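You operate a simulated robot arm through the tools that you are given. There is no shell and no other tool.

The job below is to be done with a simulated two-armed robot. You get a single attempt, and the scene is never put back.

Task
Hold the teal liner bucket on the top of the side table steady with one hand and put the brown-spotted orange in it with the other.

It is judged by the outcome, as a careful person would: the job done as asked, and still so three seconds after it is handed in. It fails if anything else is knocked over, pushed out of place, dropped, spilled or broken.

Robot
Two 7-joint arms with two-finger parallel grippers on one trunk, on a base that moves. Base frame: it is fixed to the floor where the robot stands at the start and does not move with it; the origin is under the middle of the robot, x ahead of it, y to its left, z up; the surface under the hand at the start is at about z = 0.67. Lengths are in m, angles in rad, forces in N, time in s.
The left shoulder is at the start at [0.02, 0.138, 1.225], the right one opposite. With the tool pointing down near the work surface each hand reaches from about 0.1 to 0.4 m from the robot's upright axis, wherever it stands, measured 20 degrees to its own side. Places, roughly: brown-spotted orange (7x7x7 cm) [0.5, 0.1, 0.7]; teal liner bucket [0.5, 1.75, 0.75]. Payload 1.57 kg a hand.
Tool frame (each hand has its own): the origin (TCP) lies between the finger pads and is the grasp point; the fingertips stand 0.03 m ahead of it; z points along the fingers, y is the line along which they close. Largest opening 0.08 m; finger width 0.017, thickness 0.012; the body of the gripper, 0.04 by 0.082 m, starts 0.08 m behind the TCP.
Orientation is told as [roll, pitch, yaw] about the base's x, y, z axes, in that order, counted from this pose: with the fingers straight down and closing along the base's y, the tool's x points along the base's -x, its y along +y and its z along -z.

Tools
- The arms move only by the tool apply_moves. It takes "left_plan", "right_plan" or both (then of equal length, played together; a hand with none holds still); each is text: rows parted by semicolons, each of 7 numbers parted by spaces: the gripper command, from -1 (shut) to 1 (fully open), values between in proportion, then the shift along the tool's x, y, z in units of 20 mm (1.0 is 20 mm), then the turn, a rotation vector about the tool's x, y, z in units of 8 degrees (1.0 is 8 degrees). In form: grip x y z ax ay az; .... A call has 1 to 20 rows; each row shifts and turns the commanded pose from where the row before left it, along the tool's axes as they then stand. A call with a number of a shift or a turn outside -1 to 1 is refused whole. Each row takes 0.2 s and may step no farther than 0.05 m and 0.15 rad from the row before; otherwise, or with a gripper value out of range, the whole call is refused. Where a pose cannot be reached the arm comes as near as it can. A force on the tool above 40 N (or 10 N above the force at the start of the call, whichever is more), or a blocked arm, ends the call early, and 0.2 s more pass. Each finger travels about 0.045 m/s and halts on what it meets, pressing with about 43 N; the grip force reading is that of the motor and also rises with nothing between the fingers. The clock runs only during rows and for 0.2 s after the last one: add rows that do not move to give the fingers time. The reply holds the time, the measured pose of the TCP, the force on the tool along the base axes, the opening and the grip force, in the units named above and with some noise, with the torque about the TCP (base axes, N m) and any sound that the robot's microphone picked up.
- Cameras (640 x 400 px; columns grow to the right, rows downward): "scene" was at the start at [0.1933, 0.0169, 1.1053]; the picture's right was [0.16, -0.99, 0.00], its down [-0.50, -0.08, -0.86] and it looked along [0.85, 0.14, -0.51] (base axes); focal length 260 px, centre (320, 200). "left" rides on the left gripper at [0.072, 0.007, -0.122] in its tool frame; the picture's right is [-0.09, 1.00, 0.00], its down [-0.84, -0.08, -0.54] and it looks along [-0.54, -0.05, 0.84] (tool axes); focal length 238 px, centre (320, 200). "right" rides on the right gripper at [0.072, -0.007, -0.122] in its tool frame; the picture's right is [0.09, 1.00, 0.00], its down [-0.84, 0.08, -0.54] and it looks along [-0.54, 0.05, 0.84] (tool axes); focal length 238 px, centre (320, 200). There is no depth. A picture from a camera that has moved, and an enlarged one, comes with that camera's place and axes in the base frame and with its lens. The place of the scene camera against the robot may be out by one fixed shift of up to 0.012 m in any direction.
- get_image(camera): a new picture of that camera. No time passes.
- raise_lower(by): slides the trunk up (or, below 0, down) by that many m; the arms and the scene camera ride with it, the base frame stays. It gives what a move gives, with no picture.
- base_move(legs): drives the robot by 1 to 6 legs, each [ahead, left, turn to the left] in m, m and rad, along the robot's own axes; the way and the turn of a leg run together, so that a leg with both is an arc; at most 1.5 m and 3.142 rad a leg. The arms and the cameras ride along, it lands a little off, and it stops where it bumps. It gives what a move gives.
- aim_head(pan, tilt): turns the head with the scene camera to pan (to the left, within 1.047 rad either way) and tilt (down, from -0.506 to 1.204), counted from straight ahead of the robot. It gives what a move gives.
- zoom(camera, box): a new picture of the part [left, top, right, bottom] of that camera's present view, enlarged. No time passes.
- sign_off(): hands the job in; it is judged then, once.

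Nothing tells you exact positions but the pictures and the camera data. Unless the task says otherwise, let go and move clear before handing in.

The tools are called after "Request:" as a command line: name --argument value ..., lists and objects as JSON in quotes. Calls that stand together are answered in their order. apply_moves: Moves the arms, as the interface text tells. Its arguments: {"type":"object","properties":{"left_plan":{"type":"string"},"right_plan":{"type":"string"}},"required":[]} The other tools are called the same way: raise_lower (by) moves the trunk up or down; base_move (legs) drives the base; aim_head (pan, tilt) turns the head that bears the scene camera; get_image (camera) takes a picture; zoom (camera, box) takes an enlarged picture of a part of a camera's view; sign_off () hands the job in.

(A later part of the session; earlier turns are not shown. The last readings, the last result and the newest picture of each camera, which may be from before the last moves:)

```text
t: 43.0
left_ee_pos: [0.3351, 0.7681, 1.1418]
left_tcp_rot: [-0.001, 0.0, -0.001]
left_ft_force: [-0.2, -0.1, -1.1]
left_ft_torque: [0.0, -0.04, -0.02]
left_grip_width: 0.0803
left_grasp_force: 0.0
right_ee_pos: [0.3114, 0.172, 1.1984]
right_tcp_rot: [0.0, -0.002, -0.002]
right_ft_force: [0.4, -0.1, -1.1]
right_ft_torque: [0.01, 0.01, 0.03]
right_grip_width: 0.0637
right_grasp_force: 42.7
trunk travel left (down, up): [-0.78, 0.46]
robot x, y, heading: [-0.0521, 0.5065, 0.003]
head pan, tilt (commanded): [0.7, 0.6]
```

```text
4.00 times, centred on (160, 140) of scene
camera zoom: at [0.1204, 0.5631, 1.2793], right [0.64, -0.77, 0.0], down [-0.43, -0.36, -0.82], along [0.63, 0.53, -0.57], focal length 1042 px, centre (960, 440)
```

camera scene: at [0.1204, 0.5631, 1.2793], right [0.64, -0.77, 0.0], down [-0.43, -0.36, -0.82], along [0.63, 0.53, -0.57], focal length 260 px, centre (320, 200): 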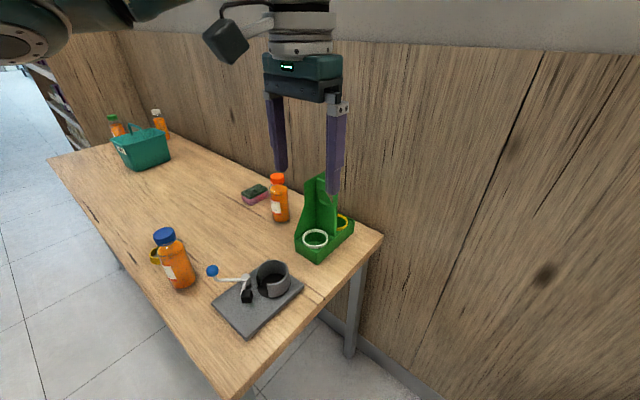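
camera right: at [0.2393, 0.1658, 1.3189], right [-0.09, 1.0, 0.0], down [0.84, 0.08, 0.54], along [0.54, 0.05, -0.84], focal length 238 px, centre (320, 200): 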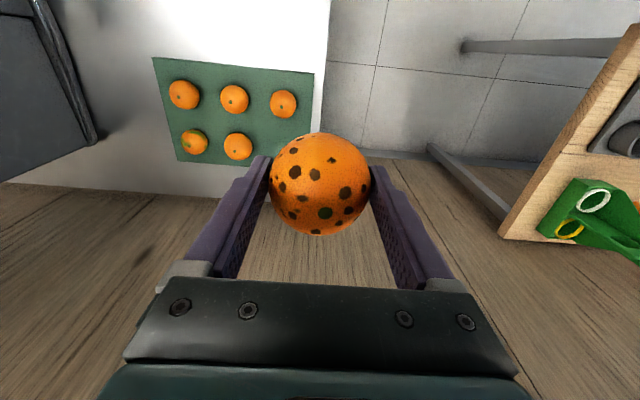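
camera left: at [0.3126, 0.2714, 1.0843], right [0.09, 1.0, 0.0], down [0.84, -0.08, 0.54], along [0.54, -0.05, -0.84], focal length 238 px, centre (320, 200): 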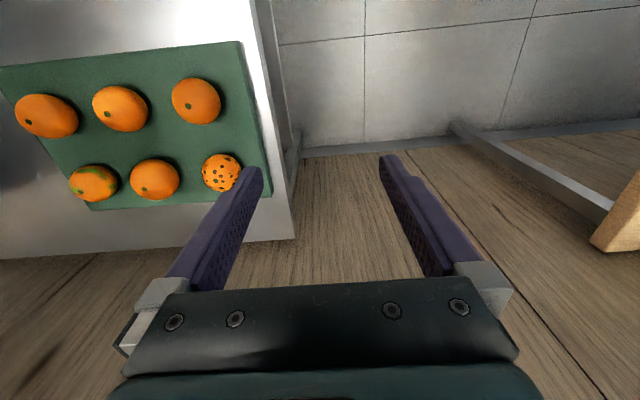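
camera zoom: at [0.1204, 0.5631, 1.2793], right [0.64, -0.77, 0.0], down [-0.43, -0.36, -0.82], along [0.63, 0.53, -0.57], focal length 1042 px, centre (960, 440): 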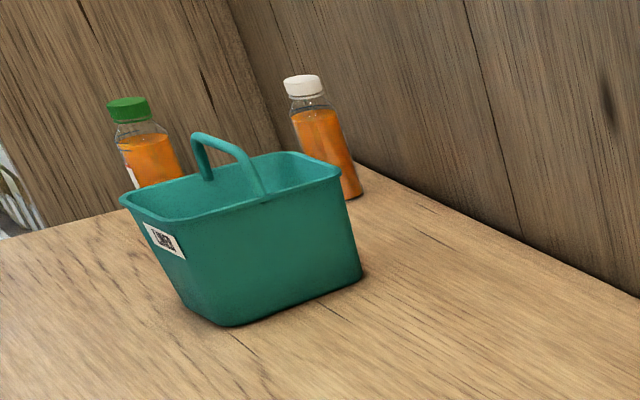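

The bucket is a small open basket with an arched carry handle across its middle, standing near y ≈ 1.8. I drive left another 0.9 m, high over the table items, and look again.

Request:
base_move --legs '[[0, 0.9, 0]]'

Request:
aim_head --pan 0.55 --tilt 0.8

Request:
get_image --camera "scene"

Request:
get_image --camera "left"

Request:
get_image --camera "right"

```text
t: 47.7
left_ee_pos: [0.3325, 1.6727, 1.1424]
left_tcp_rot: [0.0, 0.0, 0.004]
left_ft_force: [-0.1, 0.4, -0.2]
left_ft_torque: [0.01, 0.0, -0.01]
left_grip_width: 0.08
left_grasp_force: 0.0
right_ee_pos: [0.3119, 1.0751, 1.1986]
right_tcp_rot: [0.001, -0.002, 0.003]
right_ft_force: [0.2, -0.1, -0.7]
right_ft_torque: [-0.02, 0.02, 0.01]
right_grip_width: 0.0635
right_grasp_force: 42.5
trunk travel left (down, up): [-0.78, 0.46]
robot x, y, heading: [-0.0543, 1.4, 0.002]
head pan, tilt (commanded): [0.7, 0.6]
```

```text
t: 48.4
left_ee_pos: [0.3332, 1.671, 1.1421]
left_tcp_rot: [0.0, 0.0, 0.004]
left_ft_force: [-0.1, 0.4, 0.2]
left_ft_torque: [0.0, -0.01, 0.01]
left_grip_width: 0.0802
left_grasp_force: 0.0
right_ee_pos: [0.3129, 1.074, 1.1971]
right_tcp_rot: [0.003, -0.002, 0.003]
right_ft_force: [1.3, -0.2, -1.6]
right_ft_torque: [0.01, 0.0, -0.01]
right_grip_width: 0.0635
right_grasp_force: 43.1
trunk travel left (down, up): [-0.78, 0.46]
robot x, y, heading: [-0.0517, 1.4057, 0.002]
head pan, tilt (commanded): [0.55, 0.799]
```

```text
taken
camera scene: at [0.1206, 1.4498, 1.2625], right [0.53, -0.85, 0.0], down [-0.61, -0.38, -0.7], along [0.59, 0.37, -0.72], focal length 260 px, centre (320, 200)
```

scene: 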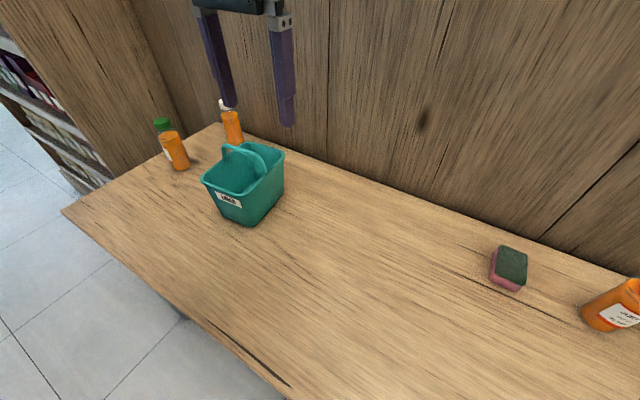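

```text
taken
camera left: at [0.2595, 1.6768, 1.2642], right [0.09, 1.0, 0.0], down [0.84, -0.08, 0.54], along [0.54, -0.05, -0.84], focal length 238 px, centre (320, 200)
```

left: 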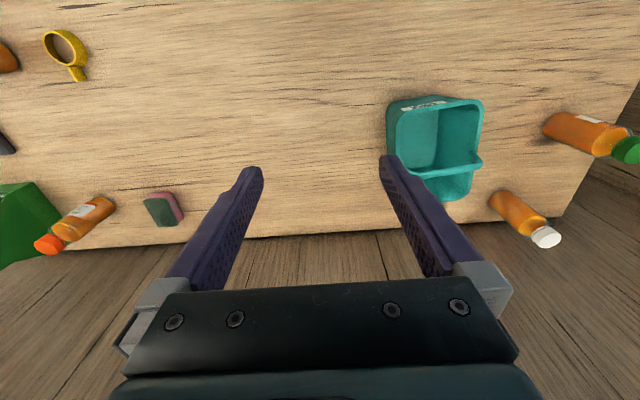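

```text
taken
camera right: at [0.2402, 1.0677, 1.3189], right [-0.1, 1.0, 0.0], down [0.84, 0.08, 0.54], along [0.54, 0.05, -0.84], focal length 238 px, centre (320, 200)
```

right: 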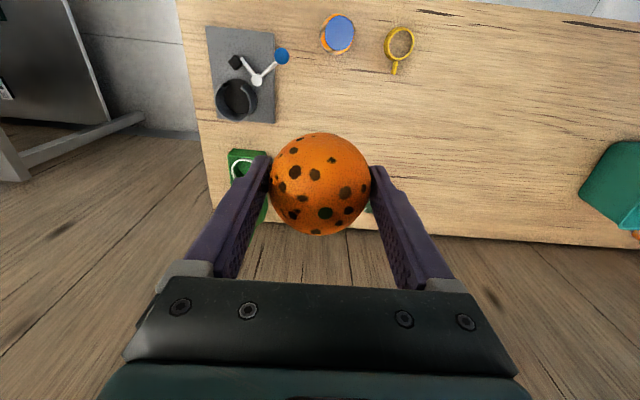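

The bucket stands at the left with its handle arching over the opening, and the two bottles behind it to the left. I zoom in to get its rim geometry.

Request:
zoom --camera "left" --box '[360, 80, 520, 220]'

Request:
zoom --camera "scene" --box '[140, 80, 320, 240]'

```text
2.86 times, centred on (440, 150) of left
camera zoom: at [0.2595, 1.6768, 1.2642], right [0.09, 1.0, 0.0], down [0.84, -0.08, 0.54], along [0.54, -0.05, -0.84], focal length 681 px, centre (-23, 343)
```

zoom: 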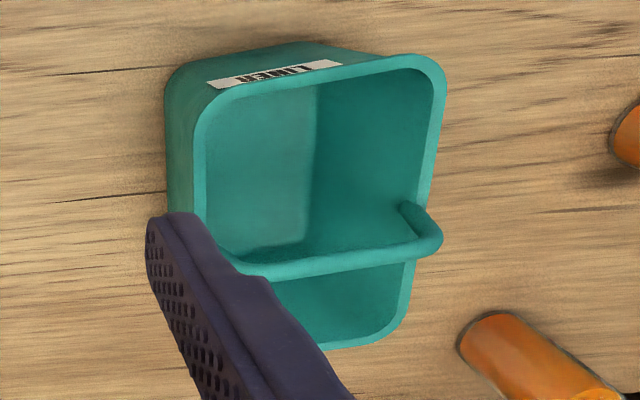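

```text
2.50 times, centred on (230, 160) of scene
camera zoom: at [0.1206, 1.4498, 1.2625], right [0.53, -0.85, 0.0], down [-0.61, -0.38, -0.7], along [0.59, 0.37, -0.72], focal length 651 px, centre (545, 300)
```

zoom: 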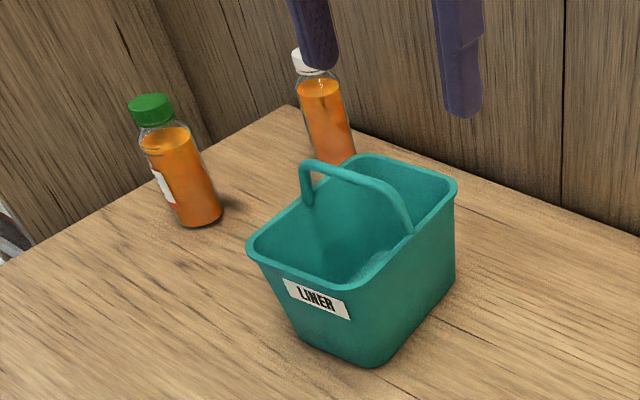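

I take the bucket's rim to be about x 0.36–0.55, y 1.80–1.95, z ≈ 0.85, turned slightly left, with the handle along y over the middle. I plan to pinch its left wall behind the handle with the left hand and lower the orange into the front half; first I drive to about [0.05, 1.72].

Request:
base_move --legs '[[0.1, 0.32, 0]]'

Request:
aim_head --pan 0.3 --tilt 0.95

Request:
get_image --camera "scene"

Request:
get_image --camera "left"

Request:
get_image --camera "right"

```text
t: 50.7
left_ee_pos: [0.432, 1.9943, 1.1422]
left_tcp_rot: [0.0, -0.001, 0.002]
left_ft_force: [0.0, 0.6, 0.4]
left_ft_torque: [0.0, -0.04, 0.02]
left_grip_width: 0.08
left_grasp_force: 0.1
right_ee_pos: [0.4115, 1.3972, 1.1978]
right_tcp_rot: [0.004, -0.004, 0.004]
right_ft_force: [-0.6, -0.2, -1.5]
right_ft_torque: [-0.01, 0.0, -0.01]
right_grip_width: 0.0635
right_grasp_force: 43.4
trunk travel left (down, up): [-0.78, 0.46]
robot x, y, heading: [0.0471, 1.7323, 0.001]
head pan, tilt (commanded): [0.55, 0.799]
```

```text
t: 51.4
left_ee_pos: [0.4311, 1.995, 1.1411]
left_tcp_rot: [-0.001, 0.0, 0.002]
left_ft_force: [0.3, -0.9, 0.0]
left_ft_torque: [-0.04, 0.01, -0.03]
left_grip_width: 0.08
left_grasp_force: 0.1
right_ee_pos: [0.4121, 1.3968, 1.1978]
right_tcp_rot: [0.001, -0.002, 0.004]
right_ft_force: [-1.1, -0.6, -0.7]
right_ft_torque: [-0.03, -0.02, -0.04]
right_grip_width: 0.0633
right_grasp_force: 43.2
trunk travel left (down, up): [-0.78, 0.46]
robot x, y, heading: [0.0445, 1.7279, 0.0]
head pan, tilt (commanded): [0.3, 0.949]
```

```text
taken
camera scene: at [0.2207, 1.7525, 1.2509], right [0.3, -0.95, 0.0], down [-0.78, -0.24, -0.58], along [0.56, 0.17, -0.81], focal length 260 px, centre (320, 200)
```

scene: 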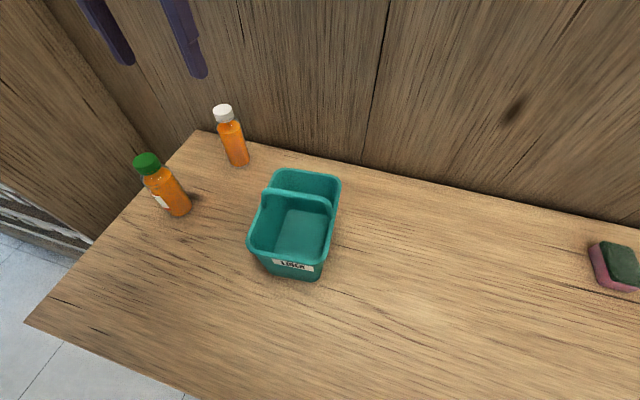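

```text
taken
camera left: at [0.3588, 2.0, 1.2641], right [0.09, 1.0, 0.0], down [0.84, -0.08, 0.54], along [0.54, -0.05, -0.84], focal length 238 px, centre (320, 200)
```

left: 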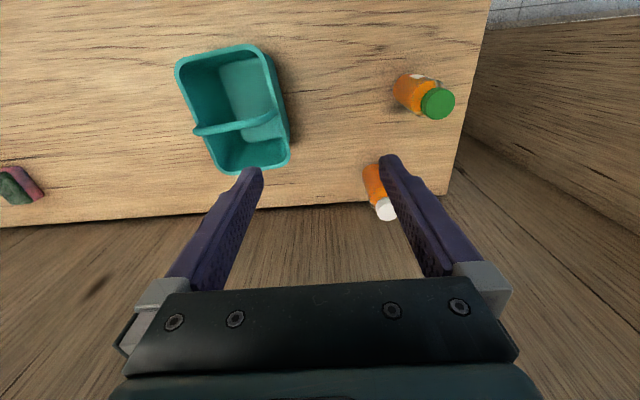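

```text
taken
camera right: at [0.3396, 1.3909, 1.319], right [-0.1, 1.0, 0.0], down [0.84, 0.08, 0.54], along [0.54, 0.05, -0.84], focal length 238 px, centre (320, 200)
```

right: 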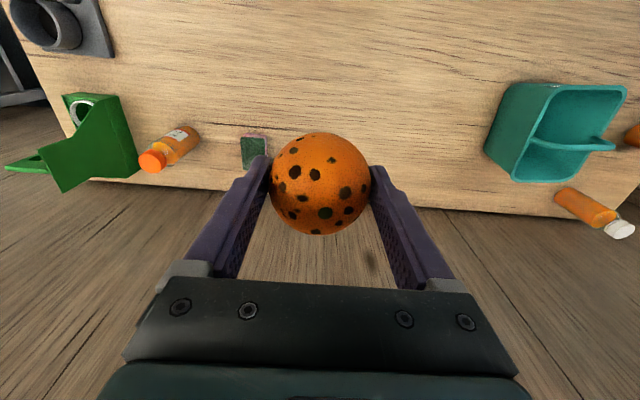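

Now I see the bucket clearly from three cameras, with both bottles well to its left. I zoom in from the left and scene cameras to measure the rim and handle.

Request:
zoom --camera "left" --box '[150, 20, 320, 190]'

Request:
zoom --camera "scene" --box '[220, 150, 380, 290]'

Request:
zoom --camera "right" --box '[460, 60, 640, 220]'

```text
2.35 times, centred on (235, 105) of left
camera zoom: at [0.3588, 2.0, 1.2641], right [0.09, 1.0, 0.0], down [0.84, -0.08, 0.54], along [0.54, -0.05, -0.84], focal length 561 px, centre (520, 424)
```

zoom: 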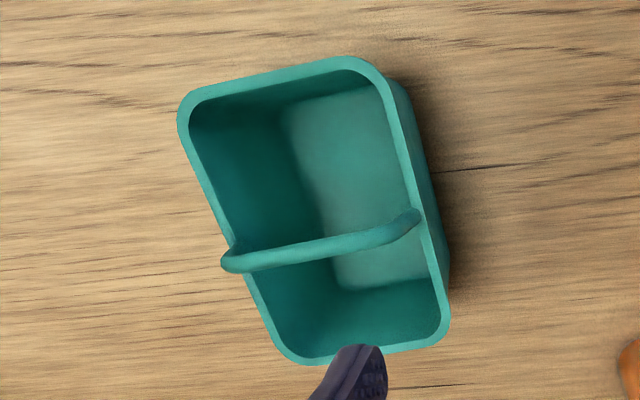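

```text
2.86 times, centred on (300, 220) of scene
camera zoom: at [0.2207, 1.7525, 1.2509], right [0.3, -0.95, 0.0], down [-0.78, -0.24, -0.58], along [0.56, 0.17, -0.81], focal length 744 px, centre (377, 143)
```

zoom: 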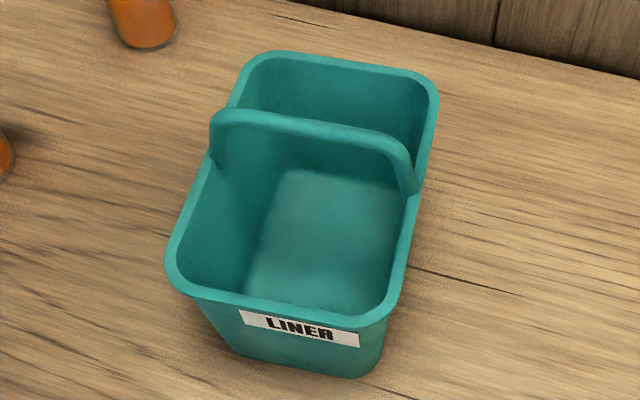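

```text
2.50 times, centred on (550, 140) of right
camera zoom: at [0.3396, 1.3909, 1.319], right [-0.1, 1.0, 0.0], down [0.84, 0.08, 0.54], along [0.54, 0.05, -0.84], focal length 596 px, centre (-255, 350)
```

zoom: 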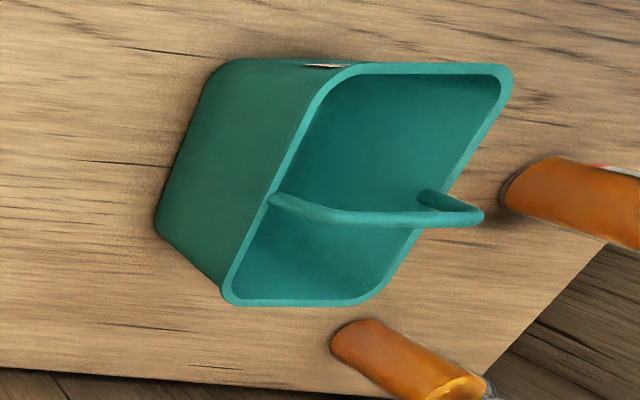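

Triangulating from the three views, the rim is at z ≈ 0.877 with corners about [0.357, 1.798], [0.349, 1.918], [0.527, 1.935], [0.536, 1.806], and the handle bar lies over its middle at x ≈ 0.44, z ≈ 0.925. I step 4 cm ahead for reach and lower the trunk 0.2 m, which leaves the left fingertips above the rim and to its left.

Request:
base_move --legs '[[0.04, 0, 0]]'

Request:
raise_lower --by -0.2

Request:
get_image --camera "scene"

Request:
get_image --camera "left"

Request:
get_image --camera "right"

```text
t: 52.3
left_ee_pos: [0.4704, 1.9944, 1.1424]
left_tcp_rot: [-0.001, 0.0, 0.002]
left_ft_force: [-0.4, 0.1, -0.2]
left_ft_torque: [0.0, 0.04, -0.02]
left_grip_width: 0.08
left_grasp_force: 0.1
right_ee_pos: [0.4521, 1.3979, 1.1984]
right_tcp_rot: [0.003, -0.002, 0.002]
right_ft_force: [-0.1, -0.3, -1.4]
right_ft_torque: [0.01, -0.02, -0.01]
right_grip_width: 0.0636
right_grasp_force: 43.5
trunk travel left (down, up): [-0.78, 0.46]
robot x, y, heading: [0.0868, 1.7293, 0.001]
head pan, tilt (commanded): [0.3, 0.949]
```

```text
t: 54.5
left_ee_pos: [0.4712, 1.9948, 0.9425]
left_tcp_rot: [0.001, -0.001, 0.003]
left_ft_force: [-0.2, 0.0, -0.1]
left_ft_torque: [0.02, 0.01, 0.0]
left_grip_width: 0.0801
left_grasp_force: 0.1
right_ee_pos: [0.4511, 1.3975, 0.9983]
right_tcp_rot: [0.001, -0.001, 0.005]
right_ft_force: [0.4, 0.0, -1.0]
right_ft_torque: [0.01, 0.0, 0.02]
right_grip_width: 0.0632
right_grasp_force: 43.5
trunk travel left (down, up): [-0.58, 0.66]
robot x, y, heading: [0.0907, 1.7264, 0.002]
head pan, tilt (commanded): [0.3, 0.949]
```

```text
taken
camera scene: at [0.2605, 1.7526, 1.051], right [0.3, -0.95, 0.0], down [-0.78, -0.24, -0.58], along [0.56, 0.17, -0.81], focal length 260 px, centre (320, 200)
```

scene: 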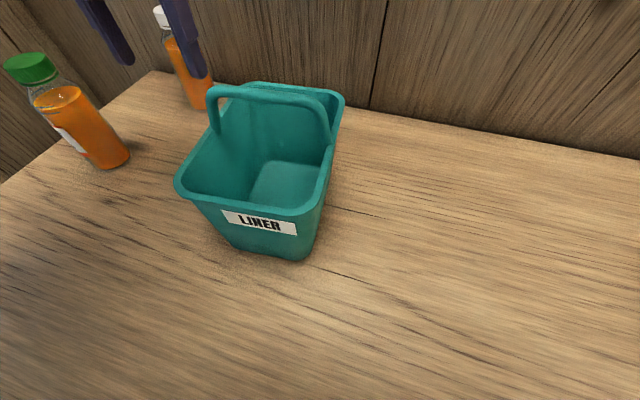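

```text
taken
camera left: at [0.3985, 2.0003, 1.0641], right [0.09, 1.0, 0.0], down [0.84, -0.08, 0.54], along [0.54, -0.05, -0.84], focal length 238 px, centre (320, 200)
```

left: 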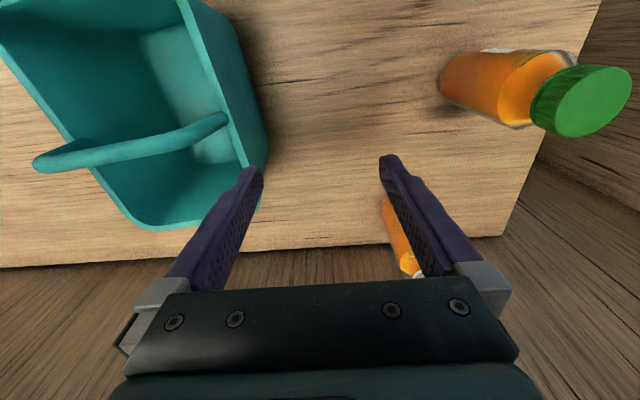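

```text
taken
camera right: at [0.3794, 1.3911, 1.119], right [-0.1, 1.0, 0.0], down [0.84, 0.08, 0.54], along [0.54, 0.05, -0.84], focal length 238 px, centre (320, 200)
```

right: 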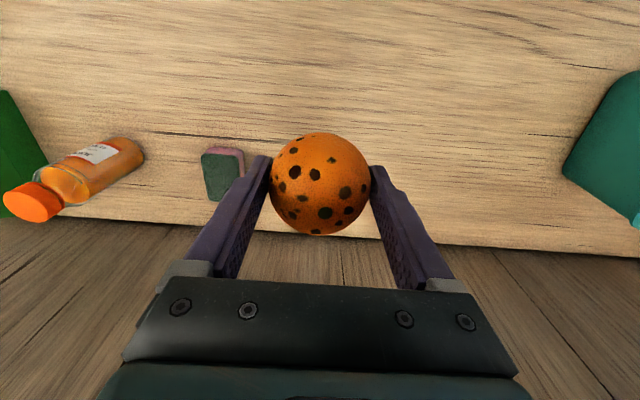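

The left hand is beside and above the bucket's left wall, clear of the green-capped bottle. I zoom in to place the wall against the fingers.

Request:
zoom --camera "left" --box '[120, 60, 320, 240]'

Request:
zoom --camera "scene" --box '[150, 60, 370, 220]'

```text
2.22 times, centred on (220, 150) of left
camera zoom: at [0.3985, 2.0003, 1.0641], right [0.09, 1.0, 0.0], down [0.84, -0.08, 0.54], along [0.54, -0.05, -0.84], focal length 530 px, centre (542, 311)
```

zoom: 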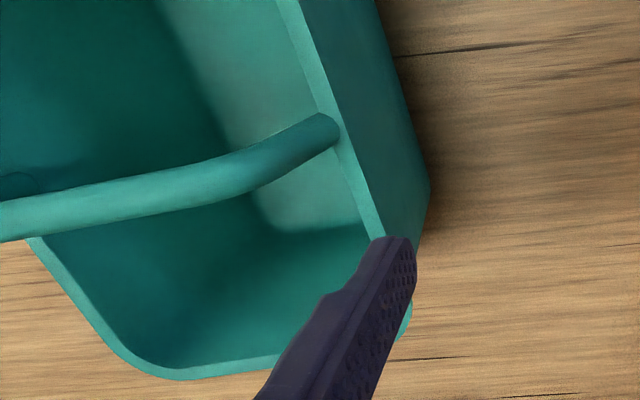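

```text
2.50 times, centred on (260, 140) of scene
camera zoom: at [0.2605, 1.7526, 1.051], right [0.3, -0.95, 0.0], down [-0.78, -0.24, -0.58], along [0.56, 0.17, -0.81], focal length 651 px, centre (470, 350)
```

zoom: 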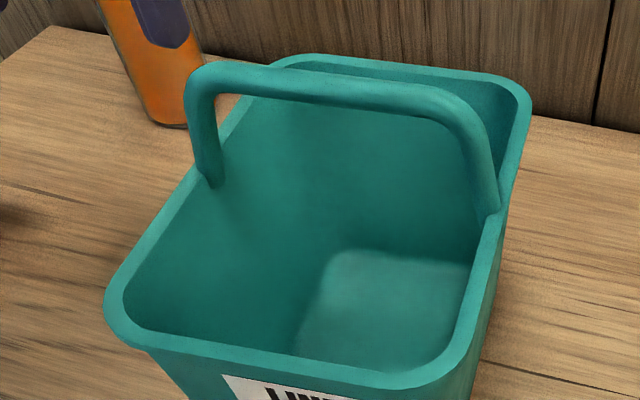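

The left wall's rim runs at y ≈ 1.929 near x = 0.482, about 7 mm thick. I bring the left hand over it, behind the handle, and lean it about 12 degrees so its body stays to the left, keeping the tips above the rim.

Request:
apply_moves --left_plan "1 -0.11 -0.66 0 0 0 0; 1 -0.11 -0.66 0 0 0 0; 1 -0.11 -0.66 0 0 0 0; 1 -0.11 -0.66 0 0 0 0; 1 -0.11 -0.66 0 0 0 0; 1 0 0 0 0.75 0 -0.28; 1 0 0 0 0.75 0 -0.28; 1 0 0 0 0 0 0; 1 0 0 0 0 0 0"

Request:
get_image --camera "left"

Request:
get_image --camera "scene"

```text
t: 56.5
left_ee_pos: [0.4832, 1.9275, 0.9412]
left_tcp_rot: [-0.209, 0.01, 0.08]
left_ft_force: [0.3, 0.9, 0.5]
left_ft_torque: [0.0, 0.01, -0.02]
left_grip_width: 0.0799
left_grasp_force: 0.0
right_ee_pos: [0.452, 1.3965, 0.9981]
right_tcp_rot: [0.003, -0.002, 0.004]
right_ft_force: [-0.5, 0.2, -1.8]
right_ft_torque: [-0.01, 0.02, -0.01]
right_grip_width: 0.0635
right_grasp_force: 43.0
trunk travel left (down, up): [-0.58, 0.66]
robot x, y, heading: [0.0883, 1.7231, -0.001]
head pan, tilt (commanded): [0.3, 0.949]
```

```text
taken
camera left: at [0.4083, 1.9539, 1.0602], right [0.01, 0.98, -0.21], down [0.84, 0.1, 0.54], along [0.55, -0.18, -0.82], focal length 238 px, centre (320, 200)
```

left: 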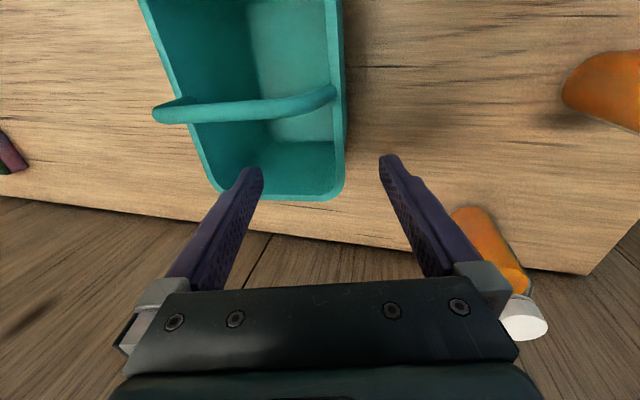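

```text
taken
camera scene: at [0.2604, 1.7526, 1.0509], right [0.3, -0.95, 0.0], down [-0.78, -0.24, -0.58], along [0.56, 0.17, -0.81], focal length 260 px, centre (320, 200)
```

scene: 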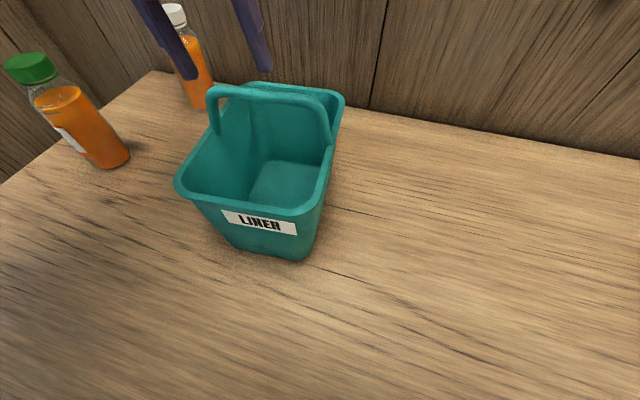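

The wall now runs parallel to the fingers and lies about midway between them (rim from y ≈ 1.923 to 1.935). I lower the left hand straight down so the tips go about 3.5 cm below the rim.

Request:
apply_moves --left_plan "1 0 0.2 0.595 0 0 0; 1 0 0.126 0.595 0 0 0; 1 0 0.126 0.595 0 0 0; 1 0 0.126 0.595 0 0 0; 1 0 0.126 0.595 0 0 0; 1 0 0.126 0.595 0 0 0; 1 0 0 0 0 0 0; 1 0 0 0 0 0 0"

Request:
get_image --camera "left"

Request:
get_image --camera "scene"

```text
t: 58.3
left_ee_pos: [0.4815, 1.9298, 0.8685]
left_tcp_rot: [-0.211, 0.009, 0.08]
left_ft_force: [0.2, -0.8, 0.1]
left_ft_torque: [0.01, -0.01, 0.0]
left_grip_width: 0.0801
left_grasp_force: 0.0
right_ee_pos: [0.4505, 1.3973, 0.9972]
right_tcp_rot: [0.001, -0.001, 0.004]
right_ft_force: [-0.4, 0.2, -0.9]
right_ft_torque: [0.02, -0.01, 0.0]
right_grip_width: 0.0635
right_grasp_force: 43.1
trunk travel left (down, up): [-0.58, 0.66]
robot x, y, heading: [0.0916, 1.7257, 0.002]
head pan, tilt (commanded): [0.3, 0.949]
```

```text
taken
camera left: at [0.4076, 1.9552, 0.9871], right [0.01, 0.98, -0.21], down [0.84, 0.1, 0.54], along [0.55, -0.18, -0.82], focal length 238 px, centre (320, 200)
```

left: 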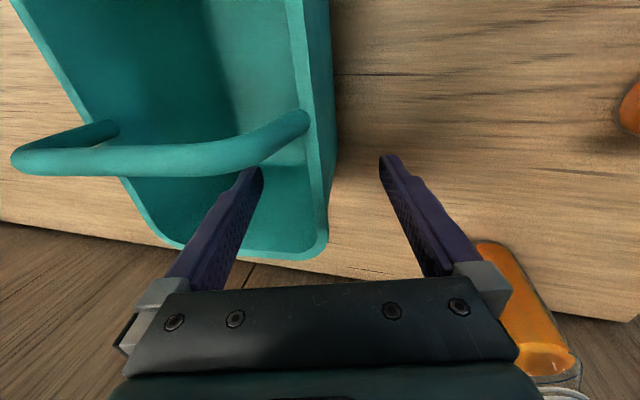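

```text
taken
camera scene: at [0.2604, 1.7526, 1.0509], right [0.3, -0.95, 0.0], down [-0.78, -0.24, -0.58], along [0.56, 0.17, -0.81], focal length 260 px, centre (320, 200)
```

scene: 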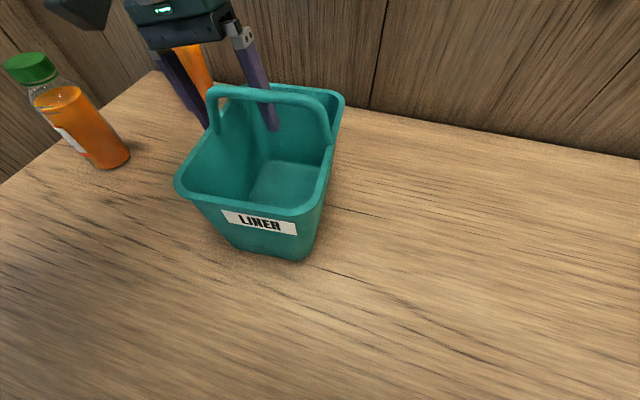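

The fingers straddle the left wall evenly, one inside behind the handle and one outside. I close the left hand on it.

Request:
apply_moves --left_plan "0.5 0 0 0 0 0 0; 0 0 0 0 0 0 0; -0.4 0 0 0 0 0 0; -0.7 0 0 0 0 0 0; -1 0 0 0 0 0 0; -1 0 0 0 0 0 0; -1 0 0 0 0 0 0; -1 0 0 0 0 0 0"

Request:
get_image --camera "left"

Request:
get_image --camera "scene"

```text
t: 60.1
left_ee_pos: [0.4817, 1.93, 0.8694]
left_tcp_rot: [-0.21, 0.01, 0.079]
left_ft_force: [0.1, 0.8, -1.2]
left_ft_torque: [0.07, -0.03, 0.0]
left_grip_width: 0.0024
left_grasp_force: 23.8
right_ee_pos: [0.4515, 1.399, 0.9971]
right_tcp_rot: [0.002, -0.001, 0.002]
right_ft_force: [0.8, -0.2, -0.6]
right_ft_torque: [-0.01, 0.0, 0.01]
right_grip_width: 0.0635
right_grasp_force: 42.7
trunk travel left (down, up): [-0.58, 0.66]
robot x, y, heading: [0.0897, 1.7303, 0.009]
head pan, tilt (commanded): [0.3, 0.949]
```

```text
taken
camera left: at [0.4076, 1.9552, 0.9872], right [0.01, 0.98, -0.21], down [0.84, 0.1, 0.54], along [0.55, -0.18, -0.82], focal length 238 px, centre (320, 200)
```

left: 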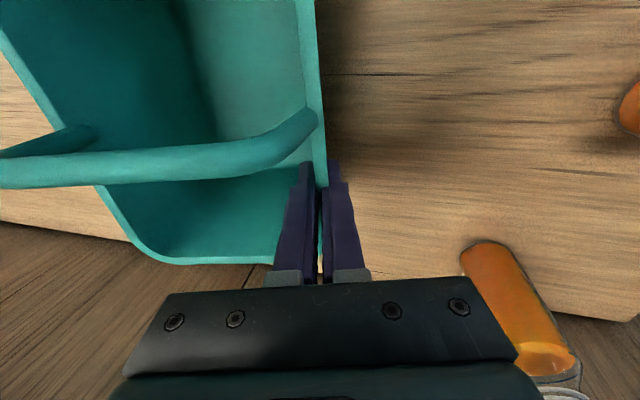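

```text
taken
camera scene: at [0.2604, 1.7526, 1.0509], right [0.3, -0.95, 0.0], down [-0.78, -0.24, -0.58], along [0.56, 0.17, -0.81], focal length 260 px, centre (320, 200)
```

scene: 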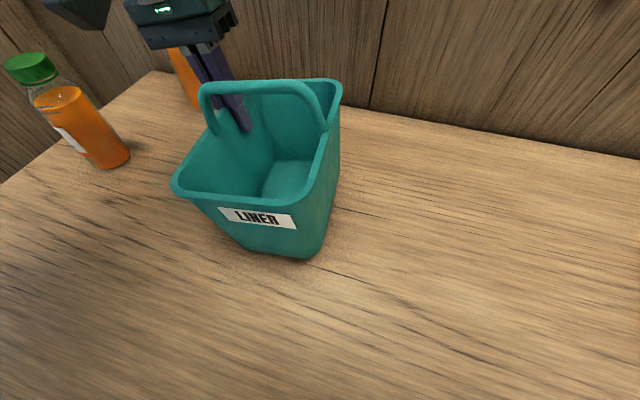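

The left hand has pinched the wall (2.4 mm thick), but the bucket seems to have tilted a little to line up with my leaning fingers. I look closely.

Request:
zoom --camera "scene" --box '[140, 50, 380, 280]'

Request:
get_image --camera "right"

```text
1.74 times, centred on (260, 165) of scene
camera zoom: at [0.2604, 1.7526, 1.0509], right [0.3, -0.95, 0.0], down [-0.78, -0.24, -0.58], along [0.56, 0.17, -0.81], focal length 453 px, centre (424, 261)
```

zoom: 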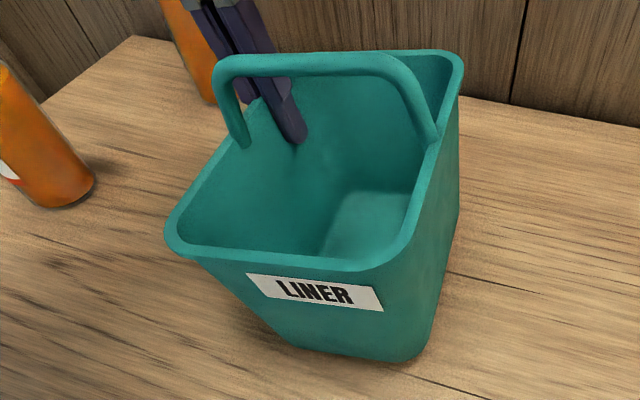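

```text
taken
camera right: at [0.3793, 1.3911, 1.1189], right [-0.1, 1.0, 0.0], down [0.84, 0.08, 0.54], along [0.54, 0.05, -0.84], focal length 238 px, centre (320, 200)
```

right: 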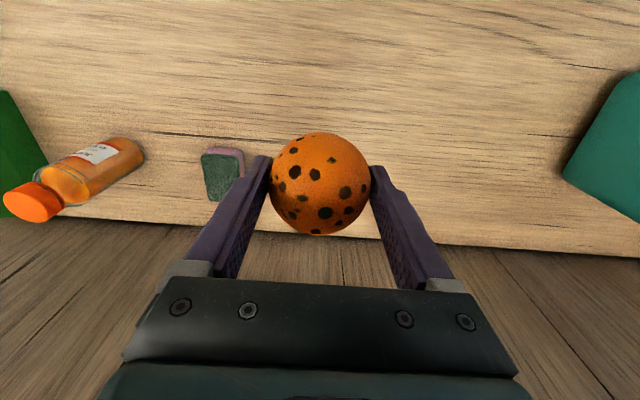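

The bucket has tilted about 6 degrees to the left to match my fingers. I turn the left hand back by that amount about the grip while raising it about 5 mm, so the bucket stands flat again.

Request:
apply_moves --left_plan "-1 0 -0.03 -0.1 -0.18 0 0; -1 0 -0.03 -0.1 -0.18 0 0; -1 0 0 -0.05 -0.18 0 0; -1 0 0 0 -0.18 0 0; -1 0 0 0 0 0 0; -1 0 0 0 0 0 0"

Request:
zoom --camera "scene" --box '[140, 50, 380, 280]'

Request:
get_image --camera "left"

```text
t: 61.5
left_ee_pos: [0.4804, 1.93, 0.874]
left_tcp_rot: [-0.107, 0.008, 0.08]
left_ft_force: [-0.2, -0.3, -1.4]
left_ft_torque: [0.04, -0.07, 0.01]
left_grip_width: 0.0024
left_grasp_force: 23.6
right_ee_pos: [0.4518, 1.3983, 0.997]
right_tcp_rot: [0.002, -0.002, 0.003]
right_ft_force: [-0.4, -0.3, -1.1]
right_ft_torque: [-0.01, 0.0, 0.01]
right_grip_width: 0.0634
right_grasp_force: 43.0
trunk travel left (down, up): [-0.58, 0.66]
robot x, y, heading: [0.09, 1.7284, 0.002]
head pan, tilt (commanded): [0.3, 0.949]
```

```text
1.74 times, centred on (260, 165) of scene
camera zoom: at [0.2604, 1.7526, 1.0509], right [0.3, -0.95, 0.0], down [-0.78, -0.24, -0.58], along [0.56, 0.17, -0.81], focal length 453 px, centre (424, 261)
```

zoom: 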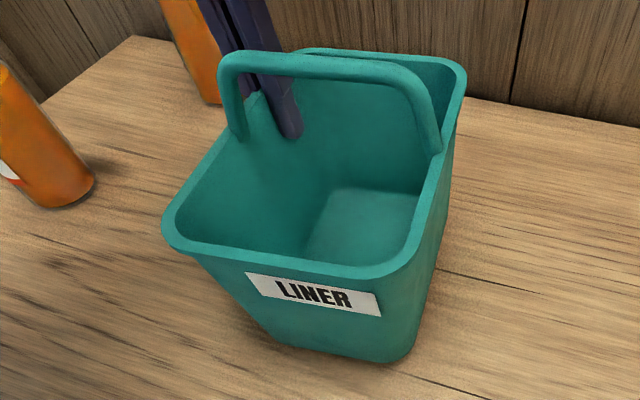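

```text
taken
camera left: at [0.4085, 1.9427, 0.9951], right [0.01, 0.99, -0.11], down [0.84, 0.05, 0.54], along [0.54, -0.1, -0.83], focal length 238 px, centre (320, 200)
```

left: 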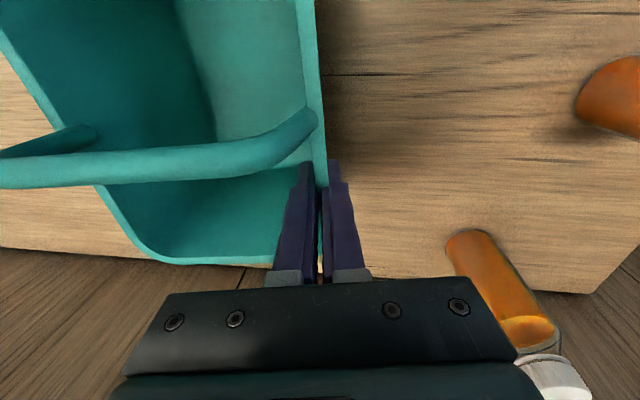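

The bucket stands nearly upright again; the small downward force suggests I carry some of its weight. I look at its base for a gap.

Request:
zoom --camera "scene" --box '[200, 200, 340, 270]'

Request:
zoom --camera "right" --box '[520, 50, 640, 240]'

```text
4.57 times, centred on (270, 235) of scene
camera zoom: at [0.2604, 1.7526, 1.0509], right [0.3, -0.95, 0.0], down [-0.78, -0.24, -0.58], along [0.56, 0.17, -0.81], focal length 1190 px, centre (549, 40)
```

zoom: 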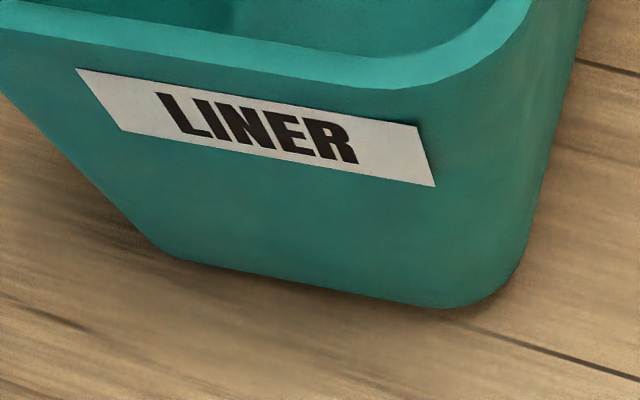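

```text
2.11 times, centred on (580, 145) of right
camera zoom: at [0.3793, 1.3911, 1.1189], right [-0.1, 1.0, 0.0], down [0.84, 0.08, 0.54], along [0.54, 0.05, -0.84], focal length 502 px, centre (-227, 316)
```

zoom: 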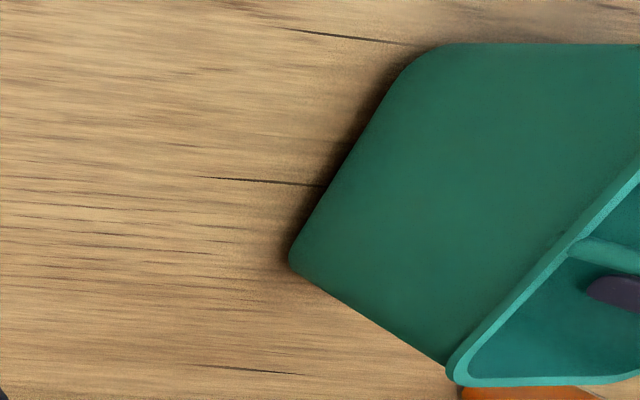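

There may be a millimetre or two of gap. I lower the left hand by 2 mm and read the force.

Request:
apply_moves --left_plan "-1 0 0 0.05 0 0 0; -1 0 0 0.05 0 0 0; -1 0 0 0 0 0 0; -1 0 0 0 0 0 0"

Request:
zoom --camera "scene" --box '[200, 200, 340, 270]'

```text
t: 62.5
left_ee_pos: [0.4823, 1.9287, 0.8718]
left_tcp_rot: [-0.108, 0.008, 0.079]
left_ft_force: [0.8, 0.8, -1.2]
left_ft_torque: [0.04, -0.05, -0.03]
left_grip_width: 0.0027
left_grasp_force: 23.8
right_ee_pos: [0.4515, 1.3984, 0.9975]
right_tcp_rot: [0.001, -0.002, 0.005]
right_ft_force: [-0.6, 0.5, -1.7]
right_ft_torque: [0.01, 0.02, 0.0]
right_grip_width: 0.0635
right_grasp_force: 43.1
trunk travel left (down, up): [-0.58, 0.66]
robot x, y, heading: [0.0828, 1.7238, 0.002]
head pan, tilt (commanded): [0.3, 0.949]
```

```text
4.57 times, centred on (270, 235) of scene
camera zoom: at [0.2604, 1.7526, 1.0509], right [0.3, -0.95, 0.0], down [-0.78, -0.24, -0.58], along [0.56, 0.17, -0.81], focal length 1190 px, centre (549, 40)
```

zoom: 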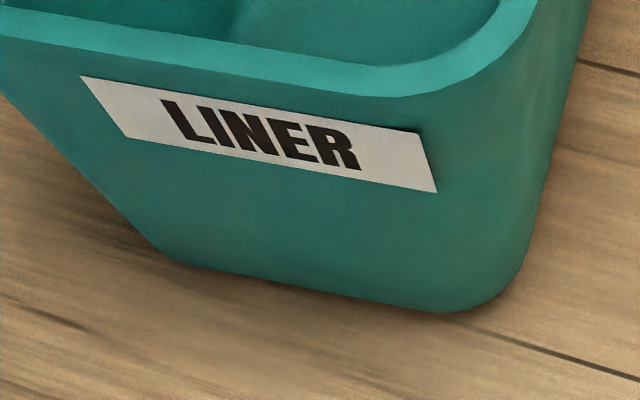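

The bucket moved down with the hand and the force is unchanged, so it was still just off the table. I lower another 2 mm.

Request:
apply_moves --left_plan "-1 0 0 0.05 0 0 0; -1 0 0 0.05 0 0 0; -1 0 0 0 0 0 0; -1 0 0 0 0 0 0"

Request:
zoom --camera "scene" --box '[200, 200, 340, 270]'

```text
t: 63.5
left_ee_pos: [0.4811, 1.9297, 0.8701]
left_tcp_rot: [-0.108, 0.008, 0.081]
left_ft_force: [0.4, 0.3, 0.0]
left_ft_torque: [0.02, 0.14, -0.06]
left_grip_width: 0.0028
left_grasp_force: 24.1
right_ee_pos: [0.4509, 1.398, 0.9973]
right_tcp_rot: [0.002, -0.002, 0.003]
right_ft_force: [-0.3, 0.4, -1.1]
right_ft_torque: [-0.01, 0.02, 0.0]
right_grip_width: 0.0634
right_grasp_force: 43.0
trunk travel left (down, up): [-0.58, 0.66]
robot x, y, heading: [0.0872, 1.7262, 0.003]
head pan, tilt (commanded): [0.3, 0.949]
```

```text
4.57 times, centred on (270, 235) of scene
camera zoom: at [0.2604, 1.7526, 1.0509], right [0.3, -0.95, 0.0], down [-0.78, -0.24, -0.58], along [0.56, 0.17, -0.81], focal length 1190 px, centre (549, 40)
```

zoom: 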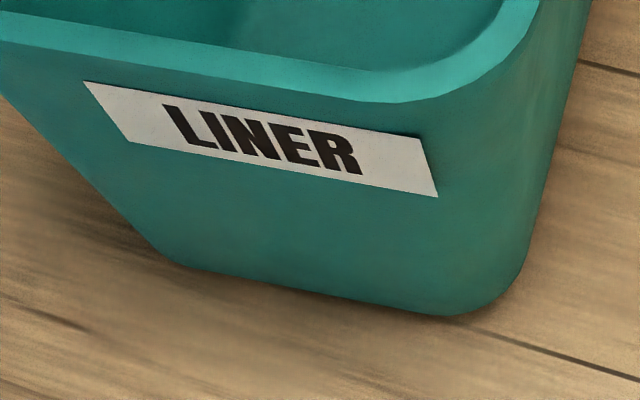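

The force on the hand has gone to zero and the front base edge now bears on the table, so the bucket stands on it, held by the left hand. Next I raise the right hand a little and bring it near, to the right of the bucket, leaning 8 degrees to its own side, and measure the opening again.

Request:
apply_moves --left_plan "-1 0 0 0.04 0 0 0; -1 0 0 0 0 0 0; -1 0 0 0 0 0 0; -1 0 0 0 0 0 0; -1 0 0 0 0 0 0; -1 0 0 0 0 0 0; -1 0 0 0 0 0 0; -1 0 0 0 0 0 0; -1 0 0 0 0 0 0; -1 0 0 0 0 0 0; -1 0 0 0 0 0 0; -1 0 0 0 0 0 0; -1 0 0 0 0 0 0; -1 0 0 0 0 0 0" --right_plan "-1 0 0 -0.5 0 0 0; -1 0 0 -0.7 0 0 0; -1 0 0 -0.7 0 0 0; -1 0 0 -0.6 0 0 0; -1 0.3 0.6 0 0 0 0; -1 0.3 0.8 0 0 0 0; -1 0.3 0.8 0 0 0 0; -1 0.3 0.8 0 0 0 0; -1 0.3 0.8 0 0 0 0; -1 0.3 0.8 0 0 0 0; -1 0.3 0.8 0 -0.3 0 -0.15; -1 0.3 0.6 0 -0.35 0 -0.15; -1 0 0.4 0 -0.35 0 -0.15; -1 0 0 0 0 0 0"

Request:
get_image --camera "right"

Request:
get_image --camera "scene"

```text
t: 66.5
left_ee_pos: [0.4814, 1.9304, 0.8698]
left_tcp_rot: [-0.108, 0.008, 0.081]
left_ft_force: [1.6, 0.8, 1.7]
left_ft_torque: [0.05, -0.08, 0.06]
left_grip_width: 0.0026
left_grasp_force: 24.0
right_ee_pos: [0.4037, 1.5258, 1.049]
right_tcp_rot: [0.144, -0.007, 0.066]
right_ft_force: [0.8, 0.5, -1.3]
right_ft_torque: [-0.02, 0.02, -0.02]
right_grip_width: 0.0636
right_grasp_force: 42.9
trunk travel left (down, up): [-0.58, 0.66]
robot x, y, heading: [0.0901, 1.7292, 0.007]
head pan, tilt (commanded): [0.3, 0.949]
```

```text
taken
camera right: at [0.3322, 1.4976, 1.168], right [-0.16, 0.98, 0.14], down [0.83, 0.06, 0.55], along [0.53, 0.2, -0.82], focal length 238 px, centre (320, 200)
```

right: 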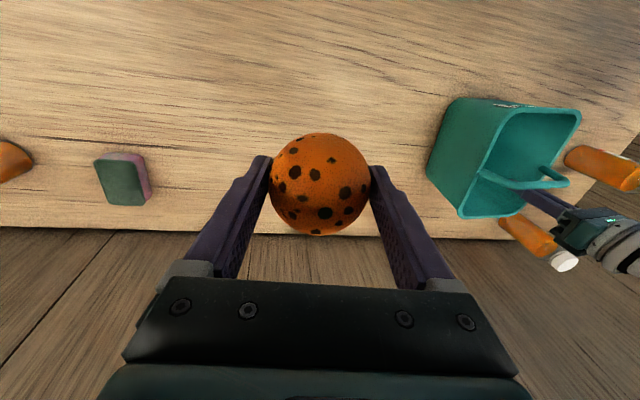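

```text
taken
camera scene: at [0.2607, 1.7527, 1.0509], right [0.3, -0.95, 0.0], down [-0.78, -0.24, -0.58], along [0.56, 0.17, -0.81], focal length 260 px, centre (320, 200)
```

scene: 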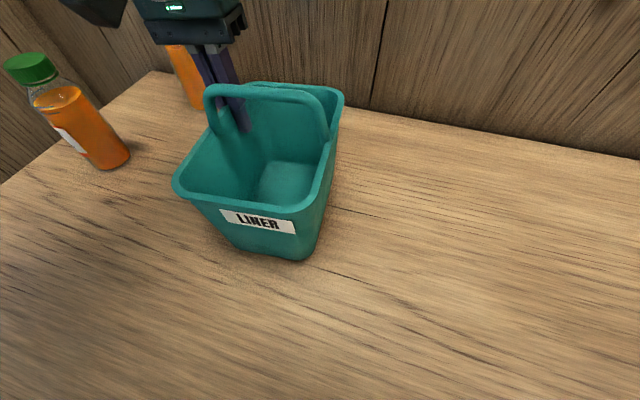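

The right hand is at [0.404, 1.526, 1.049] with the orange firm. The bucket stands flat and held. I zoom to measure the front half of the opening again.

Request:
zoom --camera "right" --box '[410, 80, 600, 240]'

Request:
zoom --camera "scene" --box '[150, 60, 370, 270]'

```text
2.50 times, centred on (505, 160) of right
camera zoom: at [0.3322, 1.4976, 1.168], right [-0.16, 0.98, 0.14], down [0.83, 0.06, 0.55], along [0.53, 0.2, -0.82], focal length 596 px, centre (-142, 300)
```

zoom: 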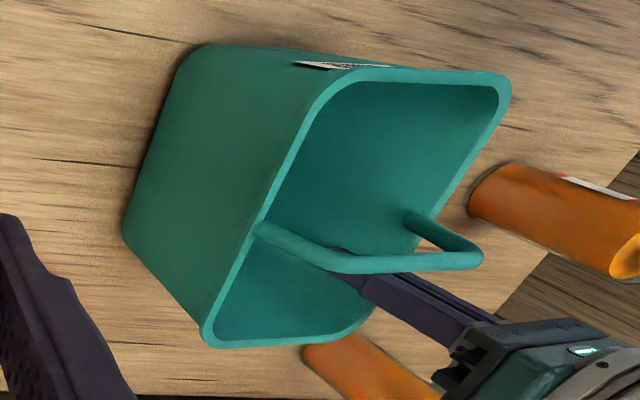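

```text
1.90 times, centred on (260, 165) of scene
camera zoom: at [0.2607, 1.7527, 1.0509], right [0.3, -0.95, 0.0], down [-0.78, -0.24, -0.58], along [0.56, 0.17, -0.81], focal length 496 px, centre (434, 267)
```

zoom: 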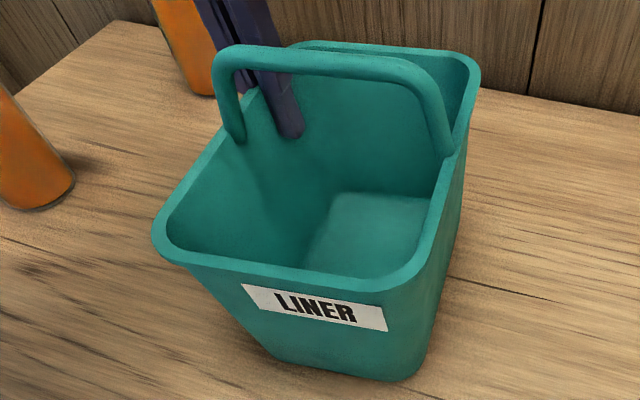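

The front half of the opening spans about x 0.360–0.436 (rim to handle bar) and y 1.81–1.915, so the orange's centre should go down at [0.398, 1.862]. I bring the right hand over level at z ≈ 1.05, first most of the way.

Request:
apply_moves --right_plan "-1 -0.038 0.5 0.07 0 0 0; -1 -0.038 0.82 0.119 0 0 0; -1 -0.038 0.82 0.119 0 0 0; -1 -0.038 0.82 0.119 0 0 0; -1 -0.038 0.82 0.119 0 0 0; -1 -0.038 0.82 0.119 0 0 0; -1 -0.038 0.82 0.119 0 0 0; -1 -0.038 0.82 0.119 0 0 0; -1 -0.038 0.82 0.119 0 0 0; -1 -0.038 0.82 0.119 0 0 0; -1 -0.038 0.82 0.119 0 0 0; -1 -0.038 0.82 0.119 0 0 0; -1 -0.038 0.82 0.119 0 0 0; -1 -0.038 0.5 0.07 0 0 0; -1 0 0 0 0 0 0"

Request:
get_image --camera "right"

Request:
get_image --camera "scene"

Request:
get_image --camera "left"

```text
t: 69.7
left_ee_pos: [0.4825, 1.9285, 0.8696]
left_tcp_rot: [-0.108, 0.01, 0.08]
left_ft_force: [-0.3, -0.2, 3.0]
left_ft_torque: [0.04, 0.0, 0.0]
left_grip_width: 0.0028
left_grasp_force: 24.0
right_ee_pos: [0.4001, 1.7443, 1.0484]
right_tcp_rot: [0.139, -0.006, 0.067]
right_ft_force: [-0.9, 0.1, -1.6]
right_ft_torque: [-0.02, 0.02, 0.02]
right_grip_width: 0.0636
right_grasp_force: 43.2
trunk travel left (down, up): [-0.58, 0.66]
robot x, y, heading: [0.0862, 1.7294, 0.011]
head pan, tilt (commanded): [0.3, 0.949]
```

```text
taken
camera right: at [0.3284, 1.7173, 1.1673], right [-0.16, 0.98, 0.14], down [0.83, 0.06, 0.55], along [0.53, 0.2, -0.82], focal length 238 px, centre (320, 200)
```

right: 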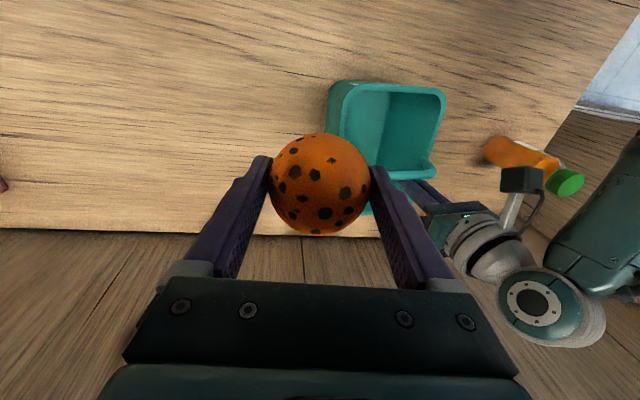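

```text
taken
camera scene: at [0.2606, 1.7526, 1.0509], right [0.3, -0.95, 0.0], down [-0.78, -0.24, -0.58], along [0.56, 0.17, -0.81], focal length 260 px, centre (320, 200)
```

scene: 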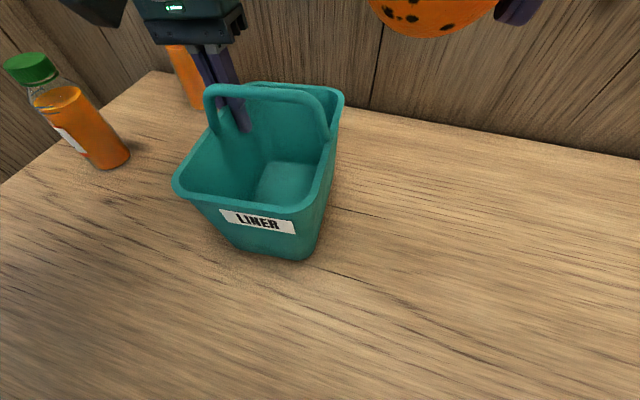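

```text
taken
camera left: at [0.4088, 1.9425, 0.9904], right [0.01, 0.99, -0.11], down [0.84, 0.05, 0.54], along [0.54, -0.1, -0.83], focal length 238 px, centre (320, 200)
```

left: 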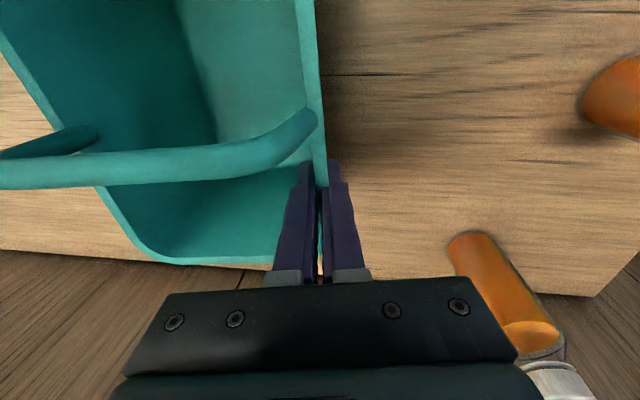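

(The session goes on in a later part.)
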